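You operate a simulated robot arm through the tools that you are given. There is no shell and no other tool. Be economical: measure what you need, move in short steps, check, and stop when the job is done.

You are at the controls of a simulated robot arm. One attempt, no reset.

Task
Grease the dry bearing with as many plunger pumps as its card says.
Fine: coupling into the grease port first, back in its rest after, then turn the bearing crank till the meter reads SMOOTH.
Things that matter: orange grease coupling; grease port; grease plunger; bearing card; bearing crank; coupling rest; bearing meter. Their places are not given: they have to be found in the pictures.

It is judged by the outcome, as a careful person would: the job done as asked, and still so three seconds after it is handed in. It fails if anything else is knocked over, pushed out of place, dropped, spilled or broken.

Robot
A 6-joint arm with a two-finger parallel gripper, fixed in place. Base frame: the origin is at the foot of the arm, x ahead of it, y to its left, z up; the work surface is at about z = 865. Readings come in mm, rad, newtons and seconds.
With the tool pointing down near the work surface it reaches from about 240 to 640 mm from the base axis. Its first joint turns from -1.152 to 1.152 rad. Payload 2.7 kg.
The tool frame sits at the grasp point between the pads (the TCP): z along the fingers, y along the line on which they close. The tips reach 23 mm beyond it. The gripper opens to 94 mm. The fingers are 38 mm wide and 10 mm thick; the gripper's body (54 by 96 mm) begins 39 mm behind the TCP.
Orientation is that of the tool frame in the base frame, as [roll, pitch, yaw] about the fixed x, y, z axes, in that order (R = Rz(yaw) Ry(pitch) Rx(roll)). With the fingers straight down and closing along the base's y, the tool's x points along the base's -x, its y along +y and its z along -z.

Tools
- The arm moves only by the tool send_rows. Its argument "moves" is a list of rows, each a list of 7 numbers: the shift along the tool's x, y, z in units of 40 mm (1.0 is 40 mm), then the turn, a rotation vector about the tool's x, y, z in units of 5 degrees (1.0 is 5 degrees), then the opening, from 0 (shut) to 1 (fully open). In form: [[dx, dy, dz, ax, ay, az, hand], ...]. A call has 1 to 12 rows; each row shifts and turns the commanded pose from where the row before left it, along the tool's axes as they then stand. A call with a number of a shift or a turn outside -1 to 1 is refused whole. A row lasts 0.2 s, in which the tool goes at most 50 mm and 0.15 rad; a call with a longer step from one row to the next is refused whole, and so is a gripper value outside its range. A pose out of reach is approached as far as the arm can. The call stops where the force on the tool passes 40 N (or 10 N more than at its start, if that is more) or the arm is blocked; 0.2 s more then pass. Each finger travels about 45 mm/s and halts on what it meets, pressing with about 36 N; the grip force reading is that of the motor and also rises with nothing between the fingers. The clock runs only during rows and for 0.2 s after the last one: add rows that do not move to give the fingers time. The reply holds the time, the measured pose of the TCP, the force on the tool along the base axes, the opening and the grip force, in the units named above and with some noise.
- Cameras (640 x 400 px; columns grow to the right, rows downward): "scene" is fixed at [70.9, -420.4, 1427]; the picture's right is [0.84, -0.54, 0.00], its down [-0.20, -0.31, -0.93] and it looks along [0.50, 0.79, -0.37] (base axes); focal length 311 px, centre (320, 200). "wrist" rides on the gripper at [-39, 0, -44] in the tool frame; the picture's right is [0.00, -1.00, 0.00], its down [0.97, 0.00, -0.24] and it looks along [0.24, 0.00, 0.97] (tool axes); focal length 218 px, centre (320, 200).
- get_image(camera): a new picture of that camera. The clock stands still meanwhile.
- measure_at(camera, pixels): for up to 12 pixels [column, row] of the newest picture of that camera ("zoom" is the newest enlarged one), the place [x, y, z] in the base frame of the surface seen there, good to about 2 mm. The clock stands still meanwhile.
- enlarge(camera, box): a new picture of the part [left, top, right, bottom] of that camera's present view, enlarged. The clock stands still meanwhile.
- hand_in(): hands the job in; it is judged then, once.

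Keep the steps short. Do not move on a guess: measure, check each grasp and each placing, and mend mistakes. In all there are 80 turns and 46 pictures (those below and enlarged ones count). Leave the gripper open and the arm clear of the work at the hand-in unless told otherwise, and finish with a single line.

The tools are called after "Call:" as a command line: name --pt "numbers of a row" for each row, then --argument value for the rest, lists and objects as JSON in quotes. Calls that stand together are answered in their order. send_rows: Moves the arm, as the interface text tells. Its arguments: {"type":"object","properties":{"moves":{"type":"array"}},"required":["moves"]} The other tools are called the same way: get_image (camera) takes a picture; measure_at (camera, pixels) gives the place of the surface under pixels of a picture; enlarge (camera, box) takes an enlarged picture of a part of a camera's view; hand_in () hands the job in.

At the start:

```text
t: 0.0
eef_pos: [380.6, 116.4, 1202.7]
ee_rot: [-3.141, 0.001, 3.14]
force: [-1.7, 0.1, 0.0]
width: 94.1
grip_force: 0.0
```

scene: 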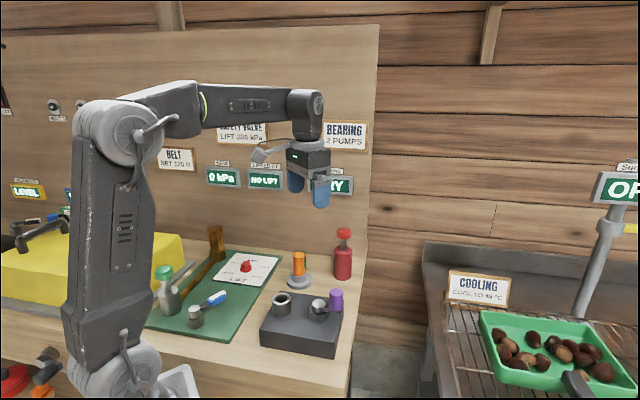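
wrist: 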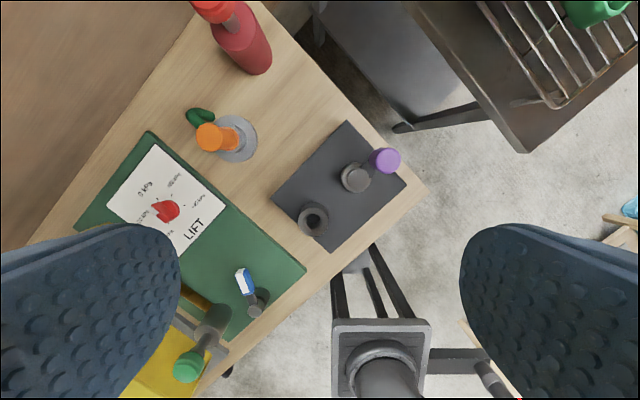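

I see a card "BEARING 2 PUMPS" near (345,135), an orange coupling near (299,265), a dark block with port and crank near (300,320), and a red plunger near (343,250). I'll enlarge these to confirm.

Call:
enlarge --camera "scene" --box '[300, 110, 380, 200]'

Call:
enlarge --camera "scene" --box '[240, 220, 370, 365]'

Call:
enlarge --camera "wrist" --box '[160, 0, 440, 260]'

```text
4.44 times, centred on (340, 155) of scene
```

zoom: 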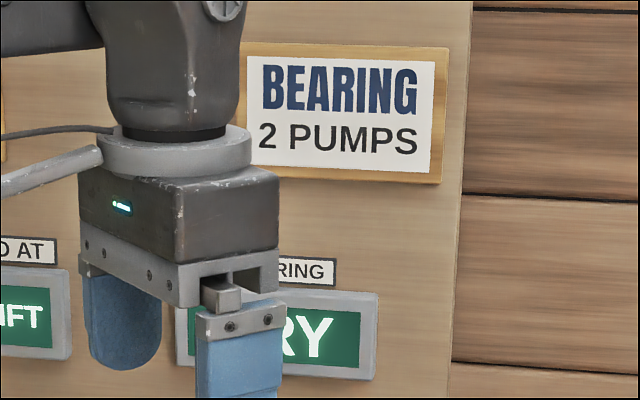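

```text
2.76 times, centred on (305, 292) of scene
```

zoom: 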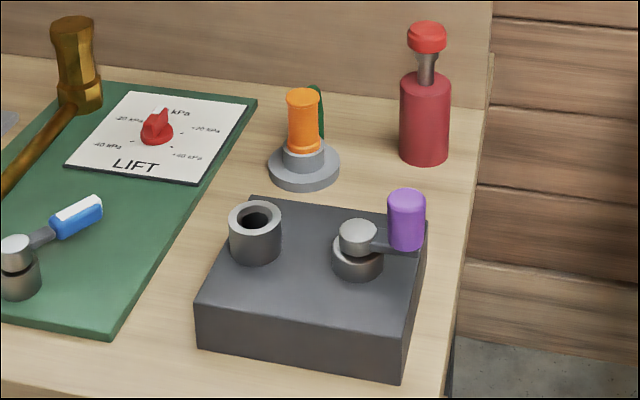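

```text
1.54 times, centred on (300, 130) of wrist
```

zoom: 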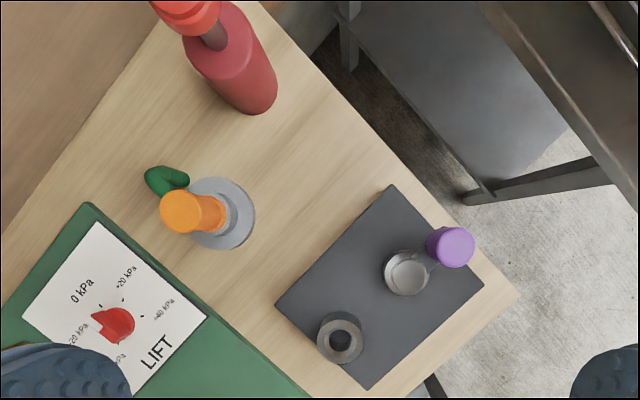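

The card reads "2 PUMPS" and the meter DRY. Next I measure the coupling, rest, port, crank and plunger in the newest zoom.

Call:
measure_at --camera "zoom" --pixels '[[180, 212], [165, 178], [235, 243], [340, 341], [340, 322], [322, 341], [358, 341], [408, 273], [453, 243], [435, 310], [185, 5], [240, 45]]'

Call:
measure_at --camera "wrist" --pixels '[[207, 8], [215, 15], [202, 138], [203, 129], [203, 147], [194, 138], [211, 138], [220, 150], [250, 125], [313, 221], [355, 178], [387, 160]]'

```text
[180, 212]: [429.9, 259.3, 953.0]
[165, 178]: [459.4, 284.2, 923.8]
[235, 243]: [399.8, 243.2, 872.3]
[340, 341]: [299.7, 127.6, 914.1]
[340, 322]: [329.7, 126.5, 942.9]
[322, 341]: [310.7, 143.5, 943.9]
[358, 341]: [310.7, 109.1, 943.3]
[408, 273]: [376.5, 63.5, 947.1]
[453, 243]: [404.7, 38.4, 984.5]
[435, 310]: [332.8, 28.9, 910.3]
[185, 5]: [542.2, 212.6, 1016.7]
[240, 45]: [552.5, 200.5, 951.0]
```

```text
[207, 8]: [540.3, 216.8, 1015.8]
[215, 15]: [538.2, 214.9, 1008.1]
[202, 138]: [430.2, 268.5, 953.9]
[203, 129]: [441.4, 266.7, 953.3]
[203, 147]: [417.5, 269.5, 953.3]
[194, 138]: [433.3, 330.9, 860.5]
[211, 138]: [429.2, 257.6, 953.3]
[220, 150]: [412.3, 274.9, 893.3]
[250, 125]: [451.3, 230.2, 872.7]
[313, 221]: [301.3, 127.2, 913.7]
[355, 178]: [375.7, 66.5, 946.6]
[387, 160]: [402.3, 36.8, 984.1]
```

I'll measure the backboard and the meter for clearance, and move above the coupling (430,262) at z about 1120.

Call:
measure_at --camera "scene" --pixels '[[365, 240], [290, 225], [250, 235], [343, 250], [343, 233], [345, 135], [348, 188], [299, 258], [299, 283], [306, 262]]'

Call:
send_rows --pt "-0.309 0.91 0.5 0 0 0 1" --pt "-0.309 0.91 0.5 0 0 0 1" --pt "-0.309 0.91 0.5 0 0 0 1" --pt "-0.309 0.91 0.5 0 0 0 1"

Call:
get_image --camera "wrist"

```text
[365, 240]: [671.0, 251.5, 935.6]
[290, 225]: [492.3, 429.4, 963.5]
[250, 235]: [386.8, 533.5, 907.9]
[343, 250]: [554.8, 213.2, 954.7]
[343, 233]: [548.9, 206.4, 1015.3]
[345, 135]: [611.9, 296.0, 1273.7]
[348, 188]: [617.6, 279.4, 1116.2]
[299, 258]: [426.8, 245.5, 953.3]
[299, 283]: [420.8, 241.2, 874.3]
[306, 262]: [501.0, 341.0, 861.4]
```

```text
t: 1.0
eef_pos: [432.1, 264.1, 1125.0]
ee_rot: [3.139, 0.003, 3.141]
force: [-0.3, 0.5, -0.7]
width: 94.1
grip_force: 0.0
```

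```text
40 pictures are left
```

wrist: 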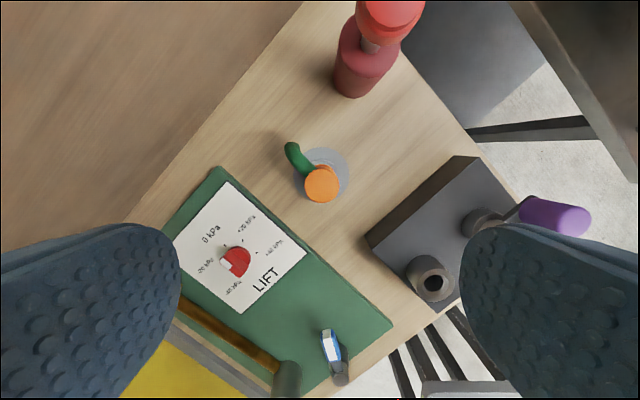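

The green piece near (297,160) seems joined to the coupling at (321,183). I look closer and measure.

Call:
enlarge --camera "wrist" --box '[260, 120, 380, 220]'

Call:
measure_at --camera "zoom" --pixels '[[312, 314], [240, 314], [394, 314], [318, 250], [318, 388], [180, 140], [225, 190], [165, 210], [450, 250], [350, 135], [430, 340], [210, 330]]'

```text
4.00 times, centred on (320, 170) of wrist
```

zoom: 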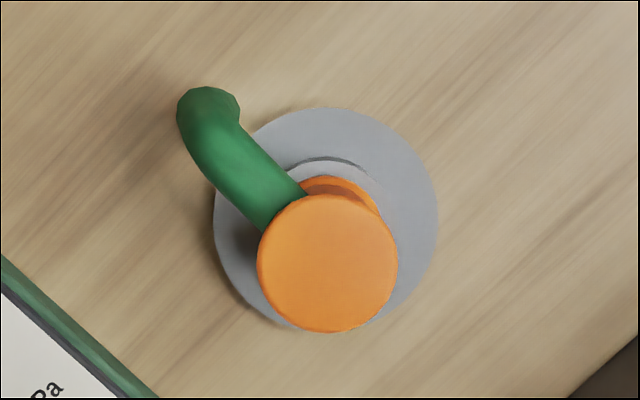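

```text
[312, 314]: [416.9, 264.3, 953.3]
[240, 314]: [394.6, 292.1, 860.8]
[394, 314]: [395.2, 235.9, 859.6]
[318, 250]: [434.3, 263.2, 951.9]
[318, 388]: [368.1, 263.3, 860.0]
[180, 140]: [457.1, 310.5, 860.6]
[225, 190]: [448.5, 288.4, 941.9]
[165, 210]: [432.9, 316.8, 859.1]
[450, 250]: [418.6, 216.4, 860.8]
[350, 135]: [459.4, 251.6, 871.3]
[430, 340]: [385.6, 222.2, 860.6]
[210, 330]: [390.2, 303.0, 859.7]
```

The hose stub is fixed to the coupling and points towards the wall. Coupling centre is about (431,261), top z=953, diameter about 35. I turn the tool -45° so the fingers close parallel to the wall, clear of the hose, and lower to z≈1010.

Call:
send_rows --pt "0 0 0.32 0 0 -1 1" --pt "0 0 0.32 0 0 -1 1" --pt "0 0 0.32 0 0 -1 1" --pt "0 0 0.32 0 0 -1 1" --pt "0 0 0.32 0 0 -1 1" --pt "0 0 0.32 0 0 -1 1" --pt "0 0 0.32 0 0 -1 1" --pt "0 0 0.32 0 0 -1 1" --pt "0 0 0.32 0 0 -1 1"

Call:
get_image --camera "wrist"

```text
t: 3.0
eef_pos: [430.6, 262.0, 1007.8]
ee_rot: [-3.141, 0.0, -2.355]
force: [0.2, -0.2, 1.2]
width: 94.1
grip_force: 0.0
```

```text
38 pictures are left
```

wrist: 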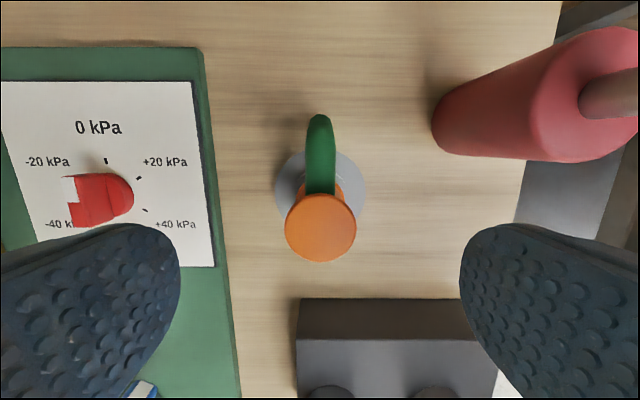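

The coupling is centred across the fingers (column 320). I measure its rim along tool x.

Call:
measure_at --camera "wrist" --pixels '[[320, 197], [320, 257], [290, 228], [351, 228], [320, 228], [400, 390], [330, 395], [435, 395]]'

```text
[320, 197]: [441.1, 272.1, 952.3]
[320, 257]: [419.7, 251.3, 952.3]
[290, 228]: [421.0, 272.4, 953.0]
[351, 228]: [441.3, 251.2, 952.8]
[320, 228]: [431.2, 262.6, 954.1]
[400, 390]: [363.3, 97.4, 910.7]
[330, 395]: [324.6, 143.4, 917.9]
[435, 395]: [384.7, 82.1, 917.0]
```

Centre (430.8,261.8) matches the TCP. I descend straight to z≈931.

Call:
send_rows --pt "0 0 0.64 0 0 0 1" --pt "0 0 0.64 0 0 0 1" --pt "0 0 0.64 0 0 0 1"

Call:
enlarge --camera "scene" --box '[250, 200, 370, 320]'

```text
t: 3.8
eef_pos: [431.2, 263.6, 932.0]
ee_rot: [3.142, 0.002, -2.356]
force: [-0.6, 0.5, 0.3]
width: 94.1
grip_force: 0.0
```

```text
3.33 times, centred on (310, 260) of scene
```

zoom: 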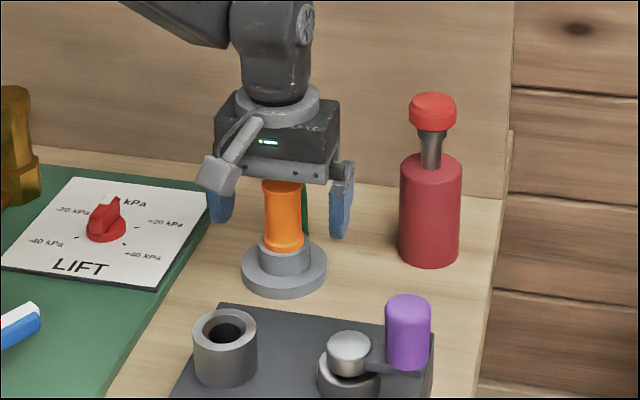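

The fingers straddle the coupling well above its rest. I close the gripper.

Call:
send_rows --pt "0 0 0 0 0 0 0.3" --pt "0 0 0 0 0 0 0.2" --pt "0 0 0 0 0 0 0.2" --pt "0 0 0 0 0 0 0.2" --pt "0 0 0 0 0 0 0.2" --pt "0 0 0 0 0 0 0.2"

```text
t: 5.2
eef_pos: [430.9, 262.5, 932.6]
ee_rot: [3.141, 0.0, -2.356]
force: [1.3, -1.3, 0.6]
width: 35.2
grip_force: 36.1
```

It is gripped (35.2 mm, 36 N). I lift straight up slowly by 90 mm and look.

Call:
send_rows --pt "0 0 -0.2 0 0 0 0.2" --pt "0 0 -0.25 0 0 0 0.2" --pt "0 0 -0.4 0 0 0 0.2" --pt "0 0 -0.7 0 0 0 0.2" --pt "0 0 -0.7 0 0 0 0.2"

Call:
enlarge --camera "scene" --box '[250, 180, 370, 300]'

Call:
get_image --camera "wrist"

```text
t: 6.4
eef_pos: [430.8, 263.2, 1021.2]
ee_rot: [3.14, -0.001, -2.356]
force: [0.8, 0.2, -1.2]
width: 35.5
grip_force: 36.1
```

```text
3.33 times, centred on (310, 240) of scene
```

zoom: 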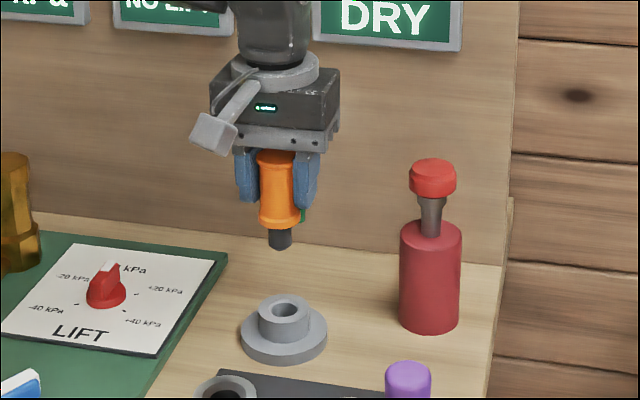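

```text
35 pictures are left
```

wrist: 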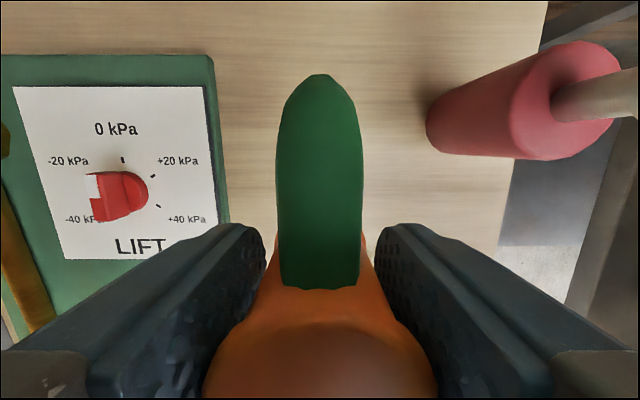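

A dark nozzle hangs below the coupling. I measure the rest's collar, nozzle tip and the flange with the newest zoom, and the port in a fresh one.

Call:
measure_at --camera "zoom" --pixels '[[263, 304], [308, 304], [285, 320], [285, 297], [280, 245], [280, 225], [278, 160]]'

Call:
enlarge --camera "scene" --box '[270, 270, 350, 350]'

```text
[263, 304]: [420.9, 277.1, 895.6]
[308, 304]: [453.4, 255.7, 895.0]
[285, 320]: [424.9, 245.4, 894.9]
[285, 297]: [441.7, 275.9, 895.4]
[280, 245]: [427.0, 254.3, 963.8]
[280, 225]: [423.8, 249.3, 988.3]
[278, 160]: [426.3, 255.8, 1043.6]
```

```text
5.00 times, centred on (310, 310) of scene
```

zoom: 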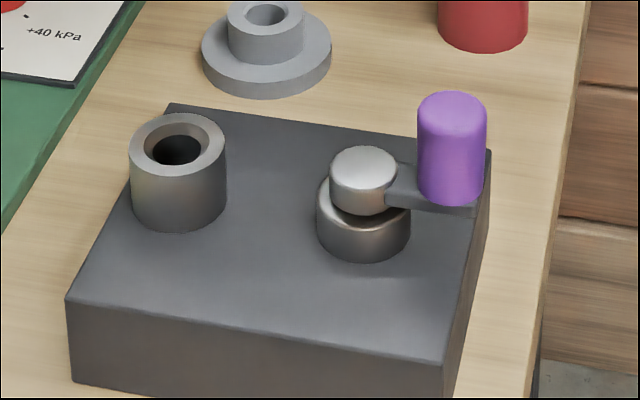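

I measure the port rim and hole edges in this zoom.

Call:
measure_at --camera "zoom" --pixels '[[134, 148], [222, 148], [178, 117], [178, 180], [153, 150], [202, 150], [178, 137], [178, 162], [151, 119], [205, 119], [150, 173], [206, 174]]'

```text
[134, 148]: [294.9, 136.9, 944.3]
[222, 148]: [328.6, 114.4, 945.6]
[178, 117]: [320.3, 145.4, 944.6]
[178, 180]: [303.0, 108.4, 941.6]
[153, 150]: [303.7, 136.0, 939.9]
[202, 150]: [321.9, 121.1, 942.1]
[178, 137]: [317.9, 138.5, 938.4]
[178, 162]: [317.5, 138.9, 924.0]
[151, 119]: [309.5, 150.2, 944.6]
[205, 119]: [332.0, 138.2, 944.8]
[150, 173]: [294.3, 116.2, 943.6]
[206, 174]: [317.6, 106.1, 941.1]
```

Port centre ≈ (311.5,126.5), rim z≈944, opening larger than the nozzle. I carry the coupling above it at z≈1040 (tip at about 980).

Call:
send_rows --pt "0 0 -0.5 0 0 0 0.2" --pt "0.9 -0.06 0 0 0 0 0.2" --pt "0.9 -0.06 0 0 0 0 0.2" --pt "0.9 -0.06 0 0 0 0 0.2" --pt "0.9 -0.06 0 0 0 0 0.2" --pt "0.9 -0.06 0 0 0 0 0.2" --pt "0 0 0 0 0 0 0.2"

Call:
enlarge --camera "scene" --box '[240, 230, 340, 330]'

Call:
get_image --camera "wrist"

```text
t: 8.0
eef_pos: [312.1, 127.4, 1043.0]
ee_rot: [-3.141, 0.0, -2.356]
force: [0.0, 0.5, -1.4]
width: 35.1
grip_force: 35.9
```

```text
4.00 times, centred on (290, 280) of scene
```

zoom: 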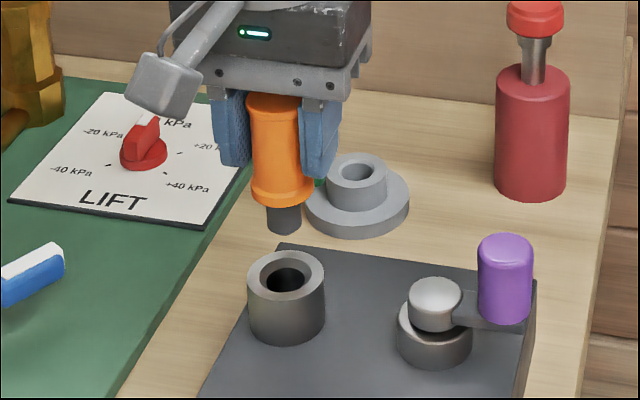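

```text
32 pictures are left
```

wrist: 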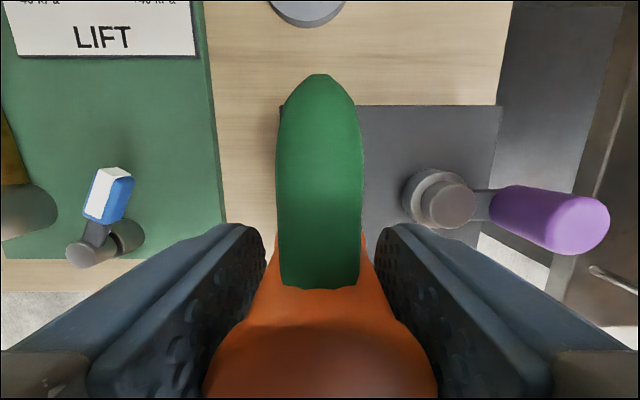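

The nozzle is over the port (columns 284 vs 286). I lower in small steps toward z≈982, watching force.

Call:
send_rows --pt "0 0 0.5 0 0 0 0.2" --pt "0 0 0.4 0 0 0 0.2" --pt "0 0 0.2 0 0 0 0.2" --pt "0 0 0.15 0 0 0 0.2"

Call:
enlarge --camera "scene" --box '[240, 230, 340, 330]'

```text
t: 9.0
eef_pos: [311.9, 128.2, 991.4]
ee_rot: [3.141, 0.0, -2.356]
force: [-0.6, -0.5, -2.0]
width: 35.1
grip_force: 36.0
```

```text
4.00 times, centred on (290, 280) of scene
```

zoom: 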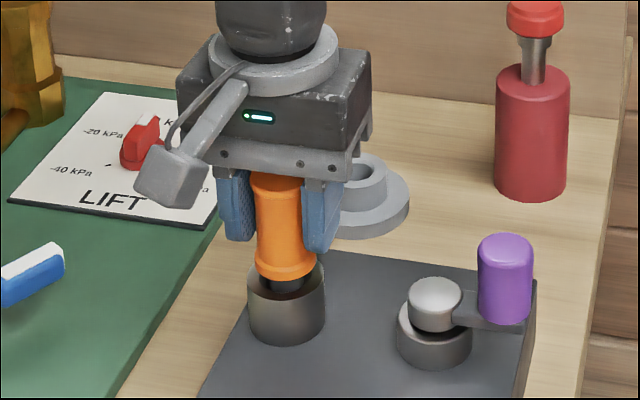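

The nozzle is inside without force. I lower further in small steps.

Call:
send_rows --pt "0.01 -0.01 0.1 0 0 0 0.2" --pt "0.01 0 0.08 0 0 0 0.2" --pt "0 0 0.06 0 0 0 0.2"

```text
t: 9.8
eef_pos: [311.8, 126.2, 981.8]
ee_rot: [3.141, 0.0, -2.357]
force: [-0.4, 0.2, 0.8]
width: 35.5
grip_force: 36.4
```

Still free; a few more millimetres until contact shows.

Call:
send_rows --pt "0 0 0.05 0 0 0 0.2" --pt "0 0 0.05 0 0 0 0.2"

Call:
enlarge --camera "scene" --box '[240, 230, 340, 330]'

```text
t: 10.4
eef_pos: [312.0, 126.1, 980.7]
ee_rot: [-3.139, 0.006, -2.356]
force: [-5.8, -1.3, 29.6]
width: 35.5
grip_force: 35.9
```

```text
4.00 times, centred on (290, 280) of scene
```

zoom: 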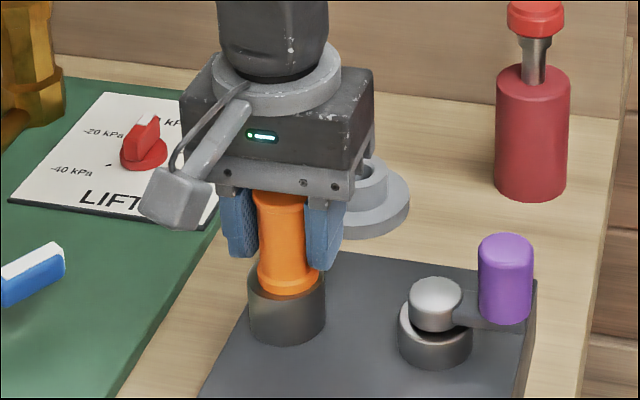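

Seated (30 N at z≈980.7, flange on rim). I ease off 2 mm, open, and rise straight up.

Call:
send_rows --pt "0 0 -0.06 0 0 0 0.2" --pt "0 0 0 0 0 0 0.5" --pt "0 0 0 0 0 0 0.9" --pt "0 0 0 0 0 0 0.9" --pt "0 0 0 0 0 0 0.9" --pt "0 0 -0.5 0 0 0 0.9" --pt "0 0 -0.9 0 0 0 0.9" --pt "0 0 -0.9 0 0 0 0.9" --pt "0 0 -0.9 0 0 0 0.9"

Call:
get_image --camera "scene"

Call:
get_image --camera "wrist"

```text
t: 12.4
eef_pos: [312.0, 124.9, 1109.6]
ee_rot: [3.141, 0.0, -2.358]
force: [0.8, -0.4, 0.5]
width: 84.6
grip_force: 0.0
```

```text
29 pictures are left
```

scene: 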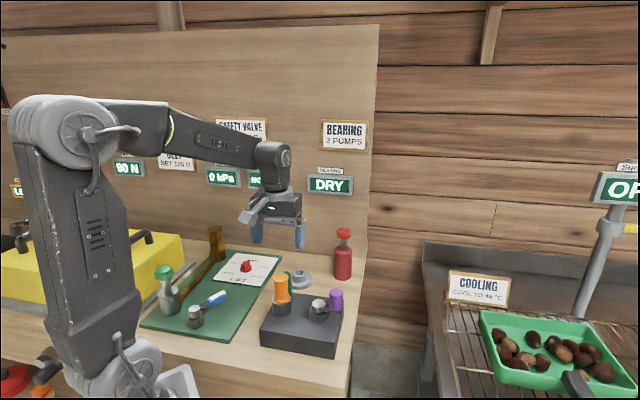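

```text
28 pictures are left
```

wrist: 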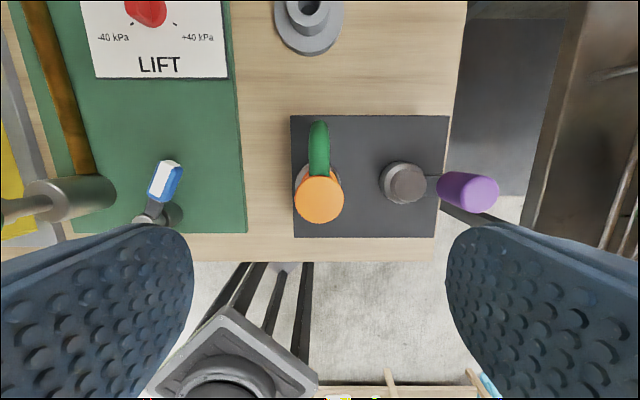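

Coupling stands in the port. Now the plunger: enlarge and measure its head and body.

Call:
enlarge --camera "scene" --box '[313, 220, 373, 290]'

Call:
measure_at --camera "zoom" --pixels '[[325, 60], [275, 68], [375, 68], [325, 45], [325, 82], [325, 110], [325, 150], [325, 180], [325, 300], [245, 190], [405, 190]]'

```text
5.71 times, centred on (343, 255) of scene
```

zoom: 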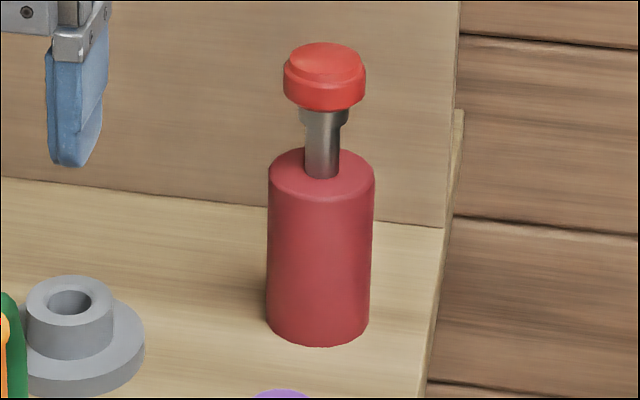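

```text
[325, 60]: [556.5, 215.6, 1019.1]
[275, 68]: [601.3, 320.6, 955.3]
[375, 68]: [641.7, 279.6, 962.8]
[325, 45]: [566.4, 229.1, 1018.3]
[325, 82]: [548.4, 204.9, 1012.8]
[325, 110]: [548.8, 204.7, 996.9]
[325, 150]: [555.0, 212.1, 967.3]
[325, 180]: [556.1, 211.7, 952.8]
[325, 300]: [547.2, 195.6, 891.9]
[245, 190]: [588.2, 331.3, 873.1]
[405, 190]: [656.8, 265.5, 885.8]
```

Head top z≈1019, centre ≈ (560,219), radius ≈20. I move over it at z≈1110, shutting the fingers, then look.

Call:
send_rows --pt "-0.864 -0.389 0 0 0 0 0.5" --pt "-0.864 -0.389 0 0 0 0 0" --pt "-0.864 -0.389 0 0 0 0 0" --pt "-0.864 -0.389 0 0 0 0 0" --pt "-0.864 -0.389 0 0 0 0 0" --pt "-0.864 -0.389 0 0 0 0 0" --pt "-0.864 -0.389 0 0 0 0 0" --pt "0 0 0 0 0 0 0"

Call:
get_image --camera "wrist"

```text
t: 14.2
eef_pos: [558.2, 220.7, 1109.5]
ee_rot: [3.139, -0.001, -2.355]
force: [0.6, 0.5, -0.2]
width: 0.0
grip_force: 35.9
```

```text
26 pictures are left
```

wrist: 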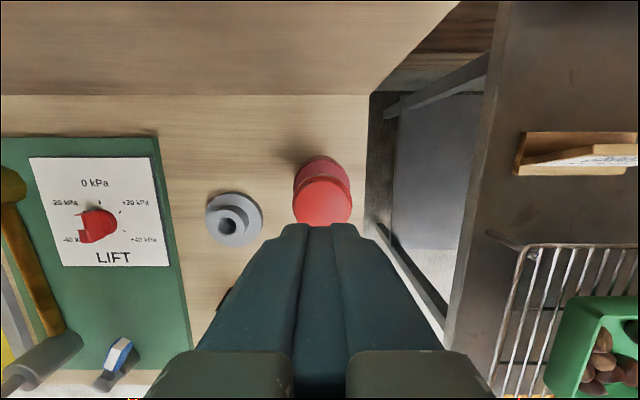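

The head is centred near column 322. I measure its points for the exact centre.

Call:
measure_at --camera "wrist" --pixels '[[297, 205], [349, 205], [323, 181], [323, 222], [323, 205], [310, 170], [240, 234], [233, 226]]'

```text
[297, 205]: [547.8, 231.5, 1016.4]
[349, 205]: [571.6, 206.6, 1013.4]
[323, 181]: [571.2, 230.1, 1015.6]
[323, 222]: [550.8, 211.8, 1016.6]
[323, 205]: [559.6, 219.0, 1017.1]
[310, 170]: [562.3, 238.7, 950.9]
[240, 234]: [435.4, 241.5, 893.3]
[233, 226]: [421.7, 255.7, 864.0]
```

Centre (559.7,219). I nudge 2 mm and come down to just above the head (TCP ≈1047).

Call:
send_rows --pt "0 -0.05 0.5 0 0 0 0" --pt "0 0 0.5 0 0 0 0" --pt "0 0 0.4 0 0 0 0" --pt "0 0 0.16 0 0 0 0"

Call:
enlarge --camera "scene" --box '[303, 160, 383, 290]'

```text
t: 15.2
eef_pos: [560.1, 218.6, 1047.2]
ee_rot: [-3.141, 0.003, -2.356]
force: [-0.4, -0.2, 0.2]
width: 0.0
grip_force: 36.2
```

```text
3.08 times, centred on (343, 225) of scene
```

zoom: 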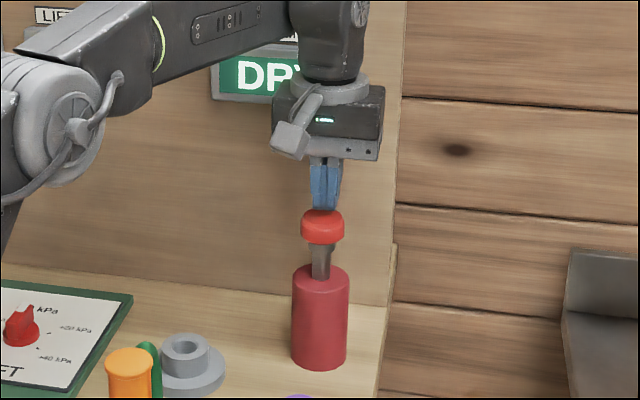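

Fingers are just above the head. I press in 4 mm steps; the force limit will stop it at the end of the stroke.

Call:
send_rows --pt "0 0 0.1 0 0 0 0" --pt "0 0 0.1 0 0 0 0" --pt "0 0 0.1 0 0 0 0" --pt "0 0 0.1 0 0 0 0" --pt "0 0 0.1 0 0 0 0"

```text
t: 16.4
eef_pos: [561.3, 218.7, 1026.5]
ee_rot: [3.14, 0.0, -2.356]
force: [-1.9, -0.7, 3.4]
width: 0.1
grip_force: 35.9
```

Pressed about 14 mm with 3 N (spring). I continue down to the stop.

Call:
send_rows --pt "0 0 0.1 0 0 0 0" --pt "0 0 0.1 0 0 0 0" --pt "0 0 0.1 0 0 0 0" --pt "0 0 0.1 0 0 0 0" --pt "0 0 0.1 0 0 0 0" --pt "0 0 0.1 0 0 0 0"

Call:
enlarge --camera "scene" --box '[303, 160, 383, 290]'

```text
t: 17.8
eef_pos: [561.3, 218.6, 1004.1]
ee_rot: [-3.141, 0.001, -2.357]
force: [-1.7, 4.6, 8.9]
width: 0.0
grip_force: 35.7
```

```text
3.08 times, centred on (343, 225) of scene
```

zoom: 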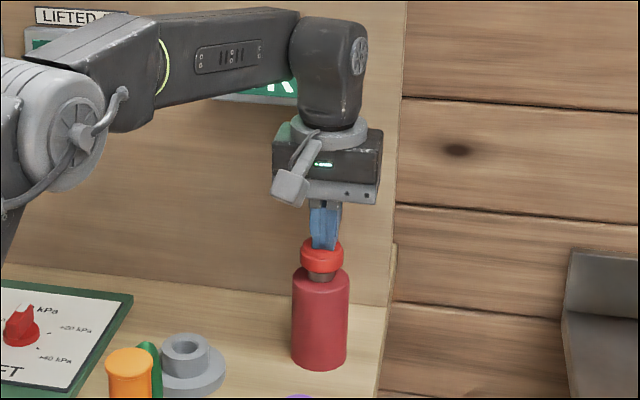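

The force rises to about 9 N with the head nearly on the bottle. I press a bit further to the stop.

Call:
send_rows --pt "0 0 0.05 0 0 0 0" --pt "0 0 0.05 0 0 0 0" --pt "0 0 0 0 0 0 0"

```text
t: 18.6
eef_pos: [561.7, 218.4, 997.5]
ee_rot: [-3.14, 0.003, -2.356]
force: [1.5, 3.1, 11.6]
width: 0.0
grip_force: 36.1
```

Still moving like a spring (11.6 N). A little further until it stops.

Call:
send_rows --pt "0 0 0.05 0 0 0 0" --pt "0 0 0.05 0 0 0 0" --pt "0 0 0.05 0 0 0 0" --pt "0 0 0.05 0 0 0 0"

Call:
enlarge --camera "scene" --box '[303, 160, 383, 290]'

```text
t: 19.5
eef_pos: [562.6, 219.9, 1000.3]
ee_rot: [-3.138, 0.008, -2.355]
force: [-7.1, -2.0, 9.5]
width: 0.0
grip_force: 35.3
stopped in row 4: the force on the tool passed its limit (the readings are from after the stop); the commanded pose is now the measured one
```

```text
3.08 times, centred on (343, 225) of scene
```

zoom: 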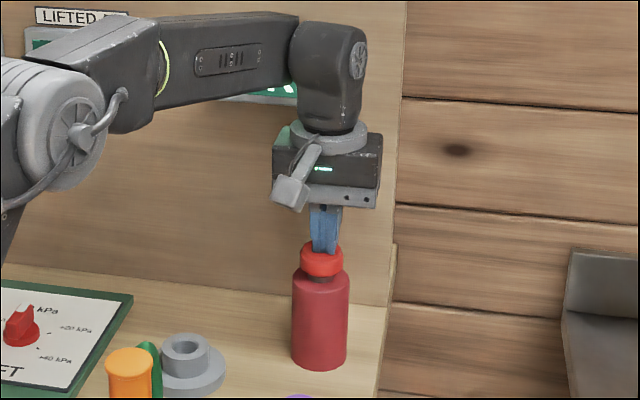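

The stop was reached: one full pump. I rise to z≈1055 so the plunger returns, and look.

Call:
send_rows --pt "0 0 -0.4 0 0 0 0" --pt "0 0 -0.5 0 0 0 0" --pt "0 0 -0.5 0 0 0 0" --pt "0 0 0 0 0 0 0"

Call:
enlarge --camera "scene" --box '[303, 160, 383, 290]'

```text
t: 20.5
eef_pos: [562.0, 221.8, 1052.1]
ee_rot: [-3.139, 0.006, -2.357]
force: [0.1, 0.4, -0.3]
width: 0.1
grip_force: 35.7
```

```text
3.08 times, centred on (343, 225) of scene
```

zoom: 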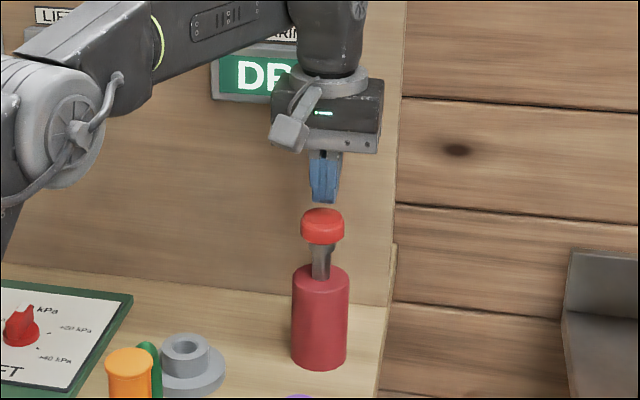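

The plunger is back up and the bottle is where it was. Second pump: correct 3 mm and press down to the stop.

Call:
send_rows --pt "0.085 0 0.14 0 0 0 0" --pt "0 0 0.14 0 0 0 0" --pt "0 0 0.14 0 0 0 0" --pt "0 0 0.14 0 0 0 0" --pt "0 0 0.14 0 0 0 0" --pt "0 0 0.14 0 0 0 0" --pt "0 0 0.14 0 0 0 0" --pt "0 0 0.14 0 0 0 0" --pt "0 0 0.1 0 0 0 0" --pt "0 0 0.07 0 0 0 0" --pt "0 0 0.05 0 0 0 0" --pt "0 0 0.05 0 0 0 0"

```text
t: 23.1
eef_pos: [561.5, 215.8, 998.2]
ee_rot: [-3.139, 0.009, -2.356]
force: [3.0, 2.5, 12.3]
width: 0.1
grip_force: 36.2
```

Near the bottom (12 N); a few more small steps to reach the stop, without lifting.

Call:
send_rows --pt "0 0 0.05 0 0 0 0" --pt "0 0 0.05 0 0 0 0" --pt "0 0 0.05 0 0 0 0" --pt "0 0 0.05 0 0 0 0"

```text
t: 23.9
eef_pos: [560.7, 217.0, 999.7]
ee_rot: [-3.131, 0.016, -2.358]
force: [-4.8, -1.4, 9.5]
width: 0.0
grip_force: 36.2
stopped in row 4: the force on the tool passed its limit (the readings are from after the stop); the commanded pose is now the measured one
```

The stop was reached a second time. I rise to z≈1110 and look.

Call:
send_rows --pt "0 0 -0.4 0 0 0 0" --pt "0 0 -0.6 0 0 0 0" --pt "0 0 -0.9 0 0 0 0" --pt "0 0 -0.9 0 0 0 0.5" --pt "0 0 0 0 0 0 0.9"

Call:
get_image --camera "scene"

```text
t: 25.1
eef_pos: [559.6, 216.6, 1108.8]
ee_rot: [-3.135, 0.014, -2.357]
force: [-0.6, 0.3, -0.3]
width: 49.5
grip_force: 0.1
```

```text
21 pictures are left
```

scene: 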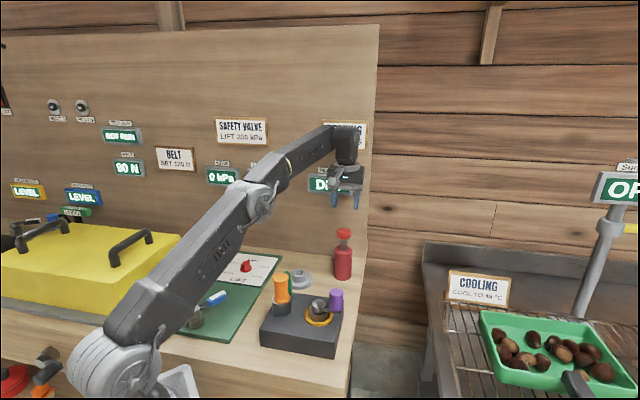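

A grease ring now shows around the crank hub: two pumps took. Now I go back above the coupling at (312,126), correcting the tiny tilt and opening the gripper.

Call:
send_rows --pt "0 0 0 -0.076 0.16 0 0.9" --pt "0.854 0.397 0 0 0 0 0.9" --pt "0.854 0.397 0 0 0 0 0.9" --pt "0.854 0.397 0 0 0 0 0.9" --pt "0.854 0.397 0 0 0 0 0.9" --pt "0.854 0.397 0 0 0 0 0.9" --pt "0.854 0.397 0 0 0 0 0.9" --pt "0.854 0.397 0 0 0 0 0.9" --pt "0 0 0 0 0 0 0.9"

Call:
get_image --camera "wrist"

Call:
enlarge --camera "scene" --box '[250, 160, 370, 360]'

```text
t: 27.1
eef_pos: [310.1, 126.6, 1111.1]
ee_rot: [3.141, -0.001, -2.355]
force: [0.5, -1.0, -1.5]
width: 84.6
grip_force: 0.2
```

```text
20 pictures are left
```

wrist: 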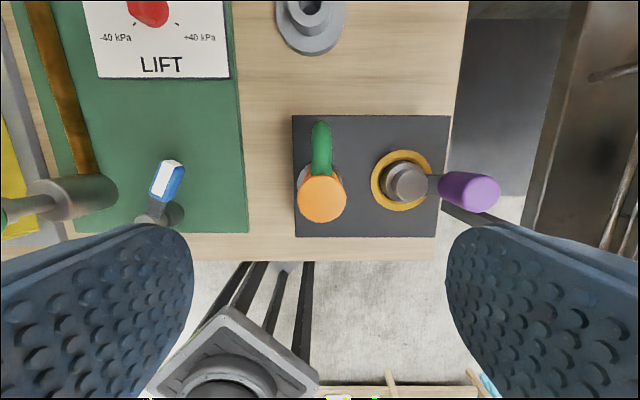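

```text
2.00 times, centred on (310, 260) of scene
```

zoom: 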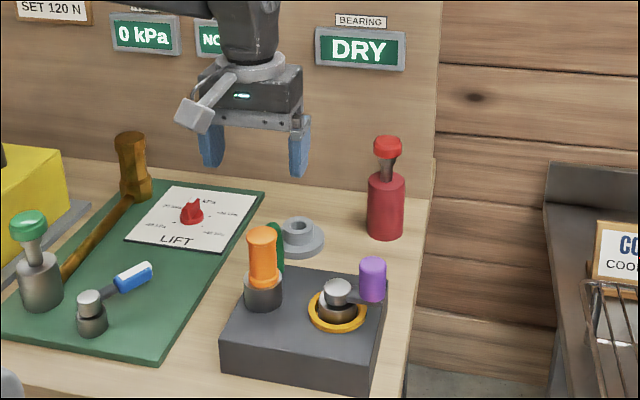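

Coupling in place; I measure its top, plus the crank hub and handle for later.

Call:
measure_at --camera "wrist" --pixels '[[301, 200], [343, 200], [322, 181], [322, 218], [322, 200], [407, 180], [388, 182], [425, 182], [407, 198], [480, 192], [497, 190], [430, 175]]'

```text
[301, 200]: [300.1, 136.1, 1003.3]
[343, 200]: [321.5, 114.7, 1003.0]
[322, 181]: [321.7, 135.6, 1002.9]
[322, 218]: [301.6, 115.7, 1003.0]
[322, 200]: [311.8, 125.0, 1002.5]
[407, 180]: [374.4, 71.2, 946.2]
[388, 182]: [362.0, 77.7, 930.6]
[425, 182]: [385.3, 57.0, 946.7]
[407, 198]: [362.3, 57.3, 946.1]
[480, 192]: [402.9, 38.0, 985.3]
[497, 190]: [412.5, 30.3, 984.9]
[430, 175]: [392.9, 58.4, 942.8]
```

Centre (311.2,125.5). I descend to z≈983 and close.

Call:
send_rows --pt "0 -0.039 0.8 0 0 0 0.9" --pt "0 0 0.8 0 0 0 0.9" --pt "0 0 0.8 0 0 0 0.9" --pt "0 0 0.6 0 0 0 0.9" --pt "0 0 0.2 0 0 0 0.9" --pt "0 0 0 0 0 0 0.2" --pt "0 0 0 0 0 0 0.2" --pt "0 0 0 0 0 0 0.2" --pt "0 0 0 0 0 0 0.2" --pt "0 0 0 0 0 0 0.2"

```text
t: 29.3
eef_pos: [313.2, 126.7, 982.0]
ee_rot: [3.139, 0.0, -2.356]
force: [-12.4, 9.0, 3.6]
width: 35.4
grip_force: 36.5
```

Gripped (35.4 mm), with a small side load; I ease 1 mm along +y and lift out 60 mm.

Call:
send_rows --pt "0 0.025 0 0 0 0 0.2" --pt "0 0 -0.2 0 0 0 0.2" --pt "0 0 -0.3 0 0 0 0.2" --pt "0 0 -0.5 0 0 0 0.2" --pt "0 0 -0.5 0 0 0 0.2" --pt "0 0 0 0 0 0 0.2"

Call:
enlarge --camera "scene" --box '[240, 220, 350, 350]'

```text
t: 30.7
eef_pos: [313.1, 123.6, 1042.8]
ee_rot: [3.141, 0.001, -2.356]
force: [-0.2, -0.5, -1.6]
width: 35.4
grip_force: 36.2
```

```text
3.08 times, centred on (295, 285) of scene
```

zoom: 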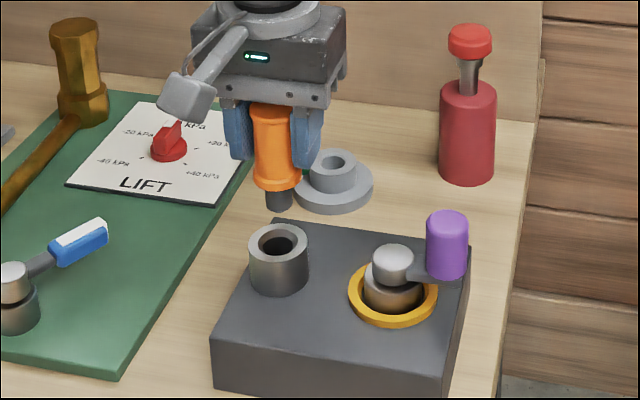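

Free of the port. I carry it back above the rest (431,262).

Call:
send_rows --pt "-0.906 0.069 0 0 0 0 0.2" --pt "-0.906 0.069 0 0 0 0 0.2" --pt "-0.906 0.069 0 0 0 0 0.2" --pt "-0.906 0.069 0 0 0 0 0.2" --pt "-0.906 0.069 0 0 0 0 0.2" --pt "0 0 0 0 0 0 0.2"

Call:
send_rows --pt "0 0 0 0 0 0 0.2"

```text
t: 32.1
eef_pos: [430.6, 261.2, 1041.0]
ee_rot: [3.139, 0.001, -2.356]
force: [0.0, -0.2, -1.6]
width: 35.3
grip_force: 35.7
```

```text
t: 32.5
eef_pos: [430.1, 261.8, 1041.6]
ee_rot: [3.139, 0.0, -2.356]
force: [-0.4, -0.4, -0.6]
width: 35.3
grip_force: 36.1
```

Readings average (430.4,261.5), within 1 mm. I lower to z≈957, just above the collar entry, and look.

Call:
send_rows --pt "-0.02 0 0.7 0 0 0 0.2" --pt "0 0 0.7 0 0 0 0.2" --pt "0 0 0.45 0 0 0 0.2" --pt "0 0 0.2 0 0 0 0.2"

Call:
enlarge --camera "scene" --box '[260, 230, 340, 310]'

```text
t: 33.5
eef_pos: [429.8, 263.5, 960.8]
ee_rot: [3.139, 0.0, -2.356]
force: [-0.3, -0.8, -1.6]
width: 35.3
grip_force: 36.2
```

```text
5.00 times, centred on (300, 270) of scene
```

zoom: 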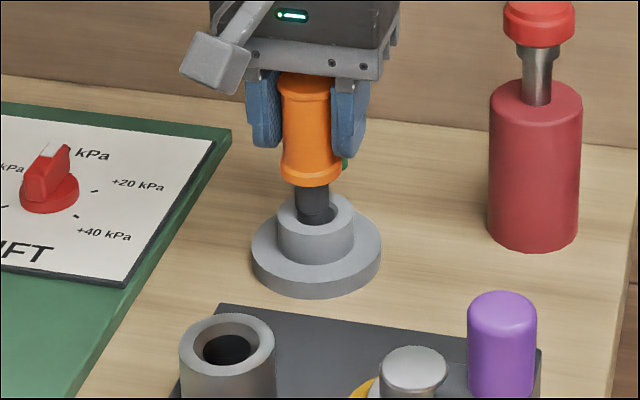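

The nozzle (column 313) is entering the collar (centre about 316). I shift 1.5 mm and lower slowly.

Call:
send_rows --pt "0 -0.037 0.1 0 0 0 0.2" --pt "0 0 0.15 0 0 0 0.2" --pt "0 0 0.15 0 0 0 0.2" --pt "0 0 0.1 0 0 0 0.2"

Call:
enlarge --camera "scene" --box '[260, 230, 340, 310]'

```text
t: 34.5
eef_pos: [430.6, 263.0, 940.3]
ee_rot: [-3.141, -0.001, -2.355]
force: [-0.6, -0.2, -2.2]
width: 35.4
grip_force: 35.9
```

```text
5.00 times, centred on (300, 270) of scene
```

zoom: 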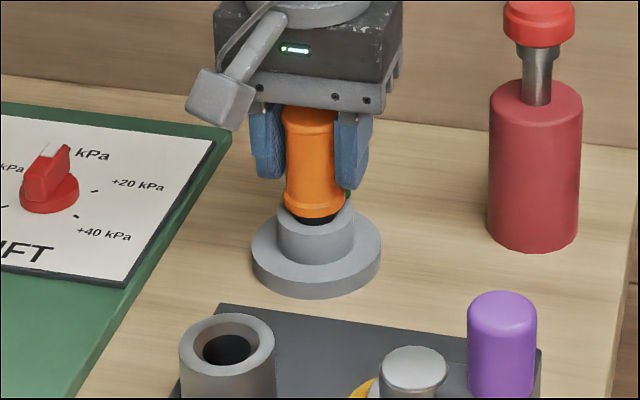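

It slides in without force. I lower the last 7–8 mm gently until contact.

Call:
send_rows --pt "0 0 0.08 0 0 0 0.2" --pt "0 0 0.06 0 0 0 0.2" --pt "0 0 0.04 0 0 0 0.2"

```text
t: 35.3
eef_pos: [432.8, 262.3, 931.9]
ee_rot: [3.141, 0.0, -2.357]
force: [-0.7, -1.0, -2.0]
width: 35.2
grip_force: 36.0
```

Still no contact at 931.9; a couple more millimetres.

Call:
send_rows --pt "0 0 0.03 0 0 0 0.2" --pt "0 0 0.03 0 0 0 0.2"

Call:
enlarge --camera "scene" --box '[260, 230, 340, 310]'

```text
t: 35.9
eef_pos: [432.5, 262.8, 932.4]
ee_rot: [-3.141, 0.003, -2.358]
force: [-6.6, -2.6, 15.1]
width: 35.3
grip_force: 36.0
```

```text
5.00 times, centred on (300, 270) of scene
```

zoom: 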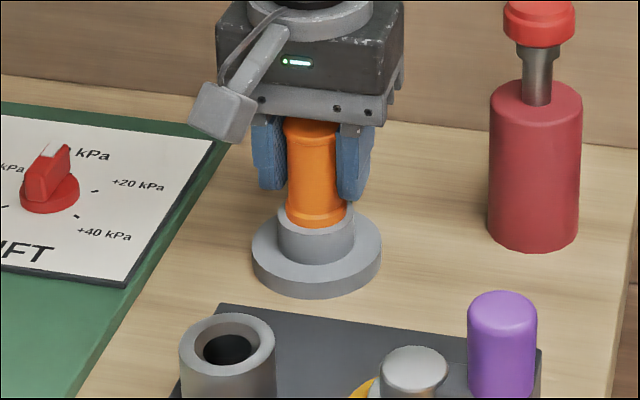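

Seated in the rest (15 N). I ease off, open, and rise.

Call:
send_rows --pt "0 0 -0.04 0 0 0 0.2" --pt "0 0 0 0 0 0 0.5" --pt "0 0 0 0 0 0 0.9" --pt "0 0 0 0 0 0 0.9" --pt "0 0 0 0 0 0 0.9" --pt "0 0 -0.5 0 0 0 0.9" --pt "0 0 -0.9 0 0 0 0.9" --pt "0 0 -0.9 0 0 0 0.9" --pt "0 0 -0.9 0 0 0 0.9" --pt "0 0 -0.9 0 0 0 0.9"

Call:
enlarge --camera "scene" --box '[250, 160, 370, 360]'

```text
t: 38.1
eef_pos: [431.3, 261.9, 1096.3]
ee_rot: [3.14, 0.0, -2.357]
force: [0.2, 0.3, -0.5]
width: 84.6
grip_force: 0.1
```

```text
2.00 times, centred on (310, 260) of scene
```

zoom: 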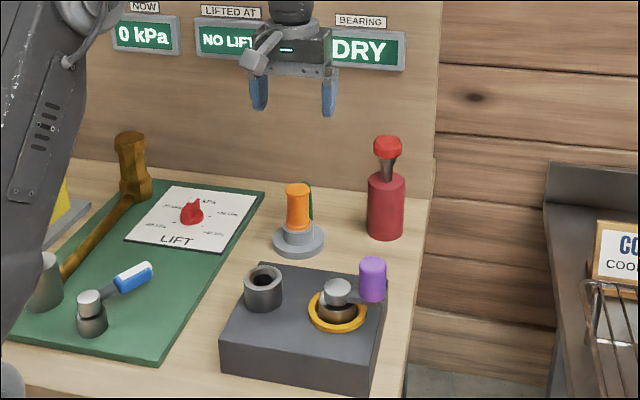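

The coupling is back in its rest as before, meter still DRY. Now I move above the purple crank handle near (404,37), part-closing the gripper to 56 mm.

Call:
send_rows --pt "0.743 -0.583 0 0 0 0 0.6" --pt "0.743 -0.583 0 0 0 0 0.6" --pt "0.743 -0.583 0 0 0 0 0.6" --pt "0.743 -0.583 0 0 0 0 0.6" --pt "0.743 -0.583 0 0 0 0 0.6" --pt "0.743 -0.583 0 0 0 0 0.6" --pt "0 0 0.5 0 0 0 0.6" --pt "0 0 0 0 0 0 0.6"

Call:
get_image --camera "wrist"

```text
t: 39.9
eef_pos: [404.2, 38.8, 1074.6]
ee_rot: [-3.141, 0.001, -2.355]
force: [0.0, -1.0, -0.2]
width: 56.4
grip_force: 0.1
```

```text
13 pictures are left
```

wrist: 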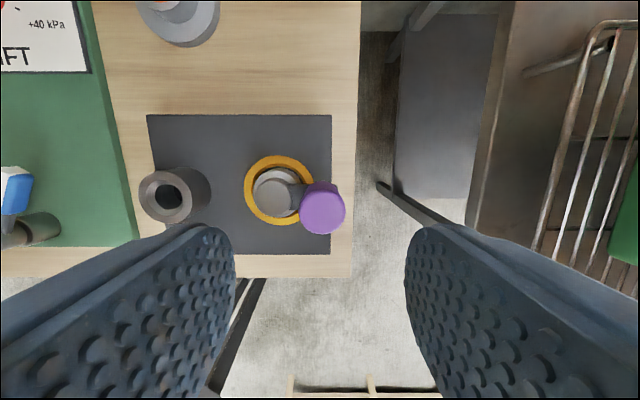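

I measure handle top rim, cap and grease ring to fix the pivot.

Call:
measure_at --camera "wrist" --pixels '[[302, 208], [341, 208], [321, 189], [321, 226], [322, 208], [275, 195], [257, 195], [275, 212], [247, 188], [278, 159], [280, 222], [297, 187]]'

```text
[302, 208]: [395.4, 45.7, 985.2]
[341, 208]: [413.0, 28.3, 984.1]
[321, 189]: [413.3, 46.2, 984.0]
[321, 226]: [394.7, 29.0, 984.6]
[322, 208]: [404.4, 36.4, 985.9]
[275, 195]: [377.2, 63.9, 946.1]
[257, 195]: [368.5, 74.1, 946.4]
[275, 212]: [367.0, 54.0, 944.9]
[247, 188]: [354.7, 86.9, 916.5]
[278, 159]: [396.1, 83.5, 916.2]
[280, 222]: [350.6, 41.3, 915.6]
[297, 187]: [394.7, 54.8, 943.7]
```

Handle centre (404.2,37.2), diameter 26, top 985; pivot ≈ (375,63.5), radius ≈40. I descend to z≈975 (tips 952, above the cap at 947) and close.

Call:
send_rows --pt "0.028 -0.028 0.6 0 0 0 0.6" --pt "0 0 0.6 0 0 0 0.6" --pt "0 0 0.6 0 0 0 0.6" --pt "0 0 0.5 0 0 0 0.6" --pt "0 0 0.19 0 0 0 0.6" --pt "0 0 0 0 0 0 0.2" --pt "0 0 0 0 0 0 0.2" --pt "0 0 0 0 0 0 0.2" --pt "0 0 0 0 0 0 0.2"

```text
t: 41.9
eef_pos: [405.2, 37.1, 974.1]
ee_rot: [-3.141, 0.0, -2.356]
force: [5.4, -4.3, -6.7]
width: 31.1
grip_force: 45.1
```

The handle is gripped (31 mm). I turn the crank clockwise seen from above, the tool turning with it, first 20°.

Call:
send_rows --pt "0.086 -0.001 0 0 0 1 0.2" --pt "0.086 -0.001 0 0 0 1 0.2" --pt "0.086 -0.001 0 0 0 1 0.2" --pt "0.086 -0.001 0 0 0 1 0.2"

```text
t: 42.9
eef_pos: [392.5, 30.0, 974.0]
ee_rot: [3.139, -0.002, -2.709]
force: [4.5, 1.6, -20.4]
width: 31.3
grip_force: 44.8
```

It turns; small upward strain, so I lower 0.6 mm while continuing 40° more.

Call:
send_rows --pt "0.086 -0.001 0.015 0 0 1 0.2" --pt "0.086 -0.001 0 0 0 1 0.2" --pt "0.086 -0.001 0 0 0 1 0.2" --pt "0.086 -0.001 0 0 0 1 0.2" --pt "0.086 -0.001 0 0 0 1 0.2" --pt "0.086 -0.001 0 0 0 1 0.2" --pt "0.086 -0.001 0 0 0 1 0.2" --pt "0.086 -0.001 0 0 0 1 0.2"

Call:
enlarge --camera "scene" --box '[250, 160, 370, 360]'

```text
t: 44.7
eef_pos: [367.4, 23.9, 974.4]
ee_rot: [-3.141, -0.004, 2.877]
force: [-3.3, -3.4, -22.6]
width: 31.0
grip_force: 44.9
```

```text
2.00 times, centred on (310, 260) of scene
```

zoom: 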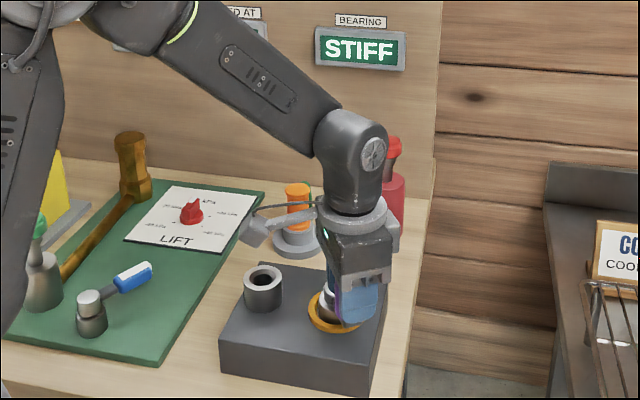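

The meter now reads STIFF: progress. Side forces are small, so I continue another 60°.

Call:
send_rows --pt "0.086 -0.001 0.03 0 0 1 0.2" --pt "0.086 -0.001 0 0 0 1 0.2" --pt "0.086 -0.001 0 0 0 1 0.2" --pt "0.086 -0.001 0 0 0 1 0.2" --pt "0.086 -0.001 0 0 0 1 0.2" --pt "0.086 -0.001 0 0 0 1 0.2" --pt "0.086 -0.001 0 0 0 1 0.2" --pt "0.086 -0.001 0 0 0 1 0.2" --pt "0.086 -0.001 0 0 0 1 0.2" --pt "0.086 -0.001 0 0 0 1 0.2" --pt "0.086 -0.001 0 0 0 1 0.2" --pt "0.086 -0.001 0 0 0 1 0.2"

```text
t: 47.3
eef_pos: [337.8, 49.5, 974.4]
ee_rot: [-3.133, -0.002, 1.832]
force: [-22.9, -16.5, 12.4]
width: 31.2
grip_force: 45.1
```

Tracking well, but an outward side force of 28 N shows the pivot is about 2 mm off my estimate (true ≈ 373.5,62.5). I correct and turn 40° further.

Call:
send_rows --pt "-0.04 -0.045 0 0 0 0 0.2" --pt "0.0867 -0.0045 0 0 0 1 0.2" --pt "0.0867 -0.0045 0 0 0 1 0.2" --pt "0.0867 -0.0045 0 0 0 1 0.2" --pt "0.0867 -0.0045 0 0 0 1 0.2" --pt "0.0867 -0.0045 0 0 0 1 0.2" --pt "0.0867 -0.0045 0 0 0 1 0.2" --pt "0.0867 -0.0045 0 0 0 1 0.2" --pt "0.0867 -0.0045 0 0 0 1 0.2"

Call:
enlarge --camera "scene" --box '[250, 160, 370, 360]'

```text
t: 49.3
eef_pos: [335.9, 76.7, 973.8]
ee_rot: [-3.139, -0.001, 1.13]
force: [-9.5, -1.3, -8.1]
width: 30.9
grip_force: 44.8
```

```text
2.00 times, centred on (310, 260) of scene
```

zoom: 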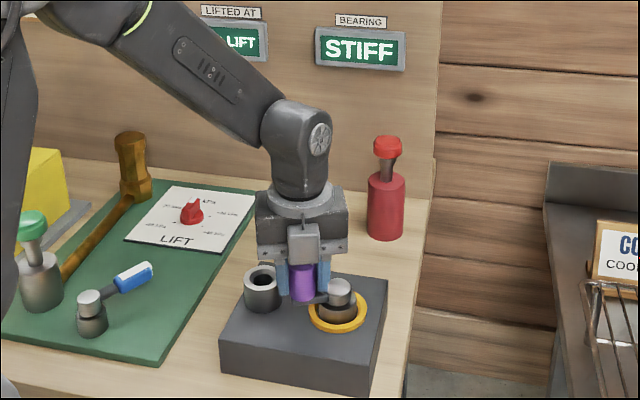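

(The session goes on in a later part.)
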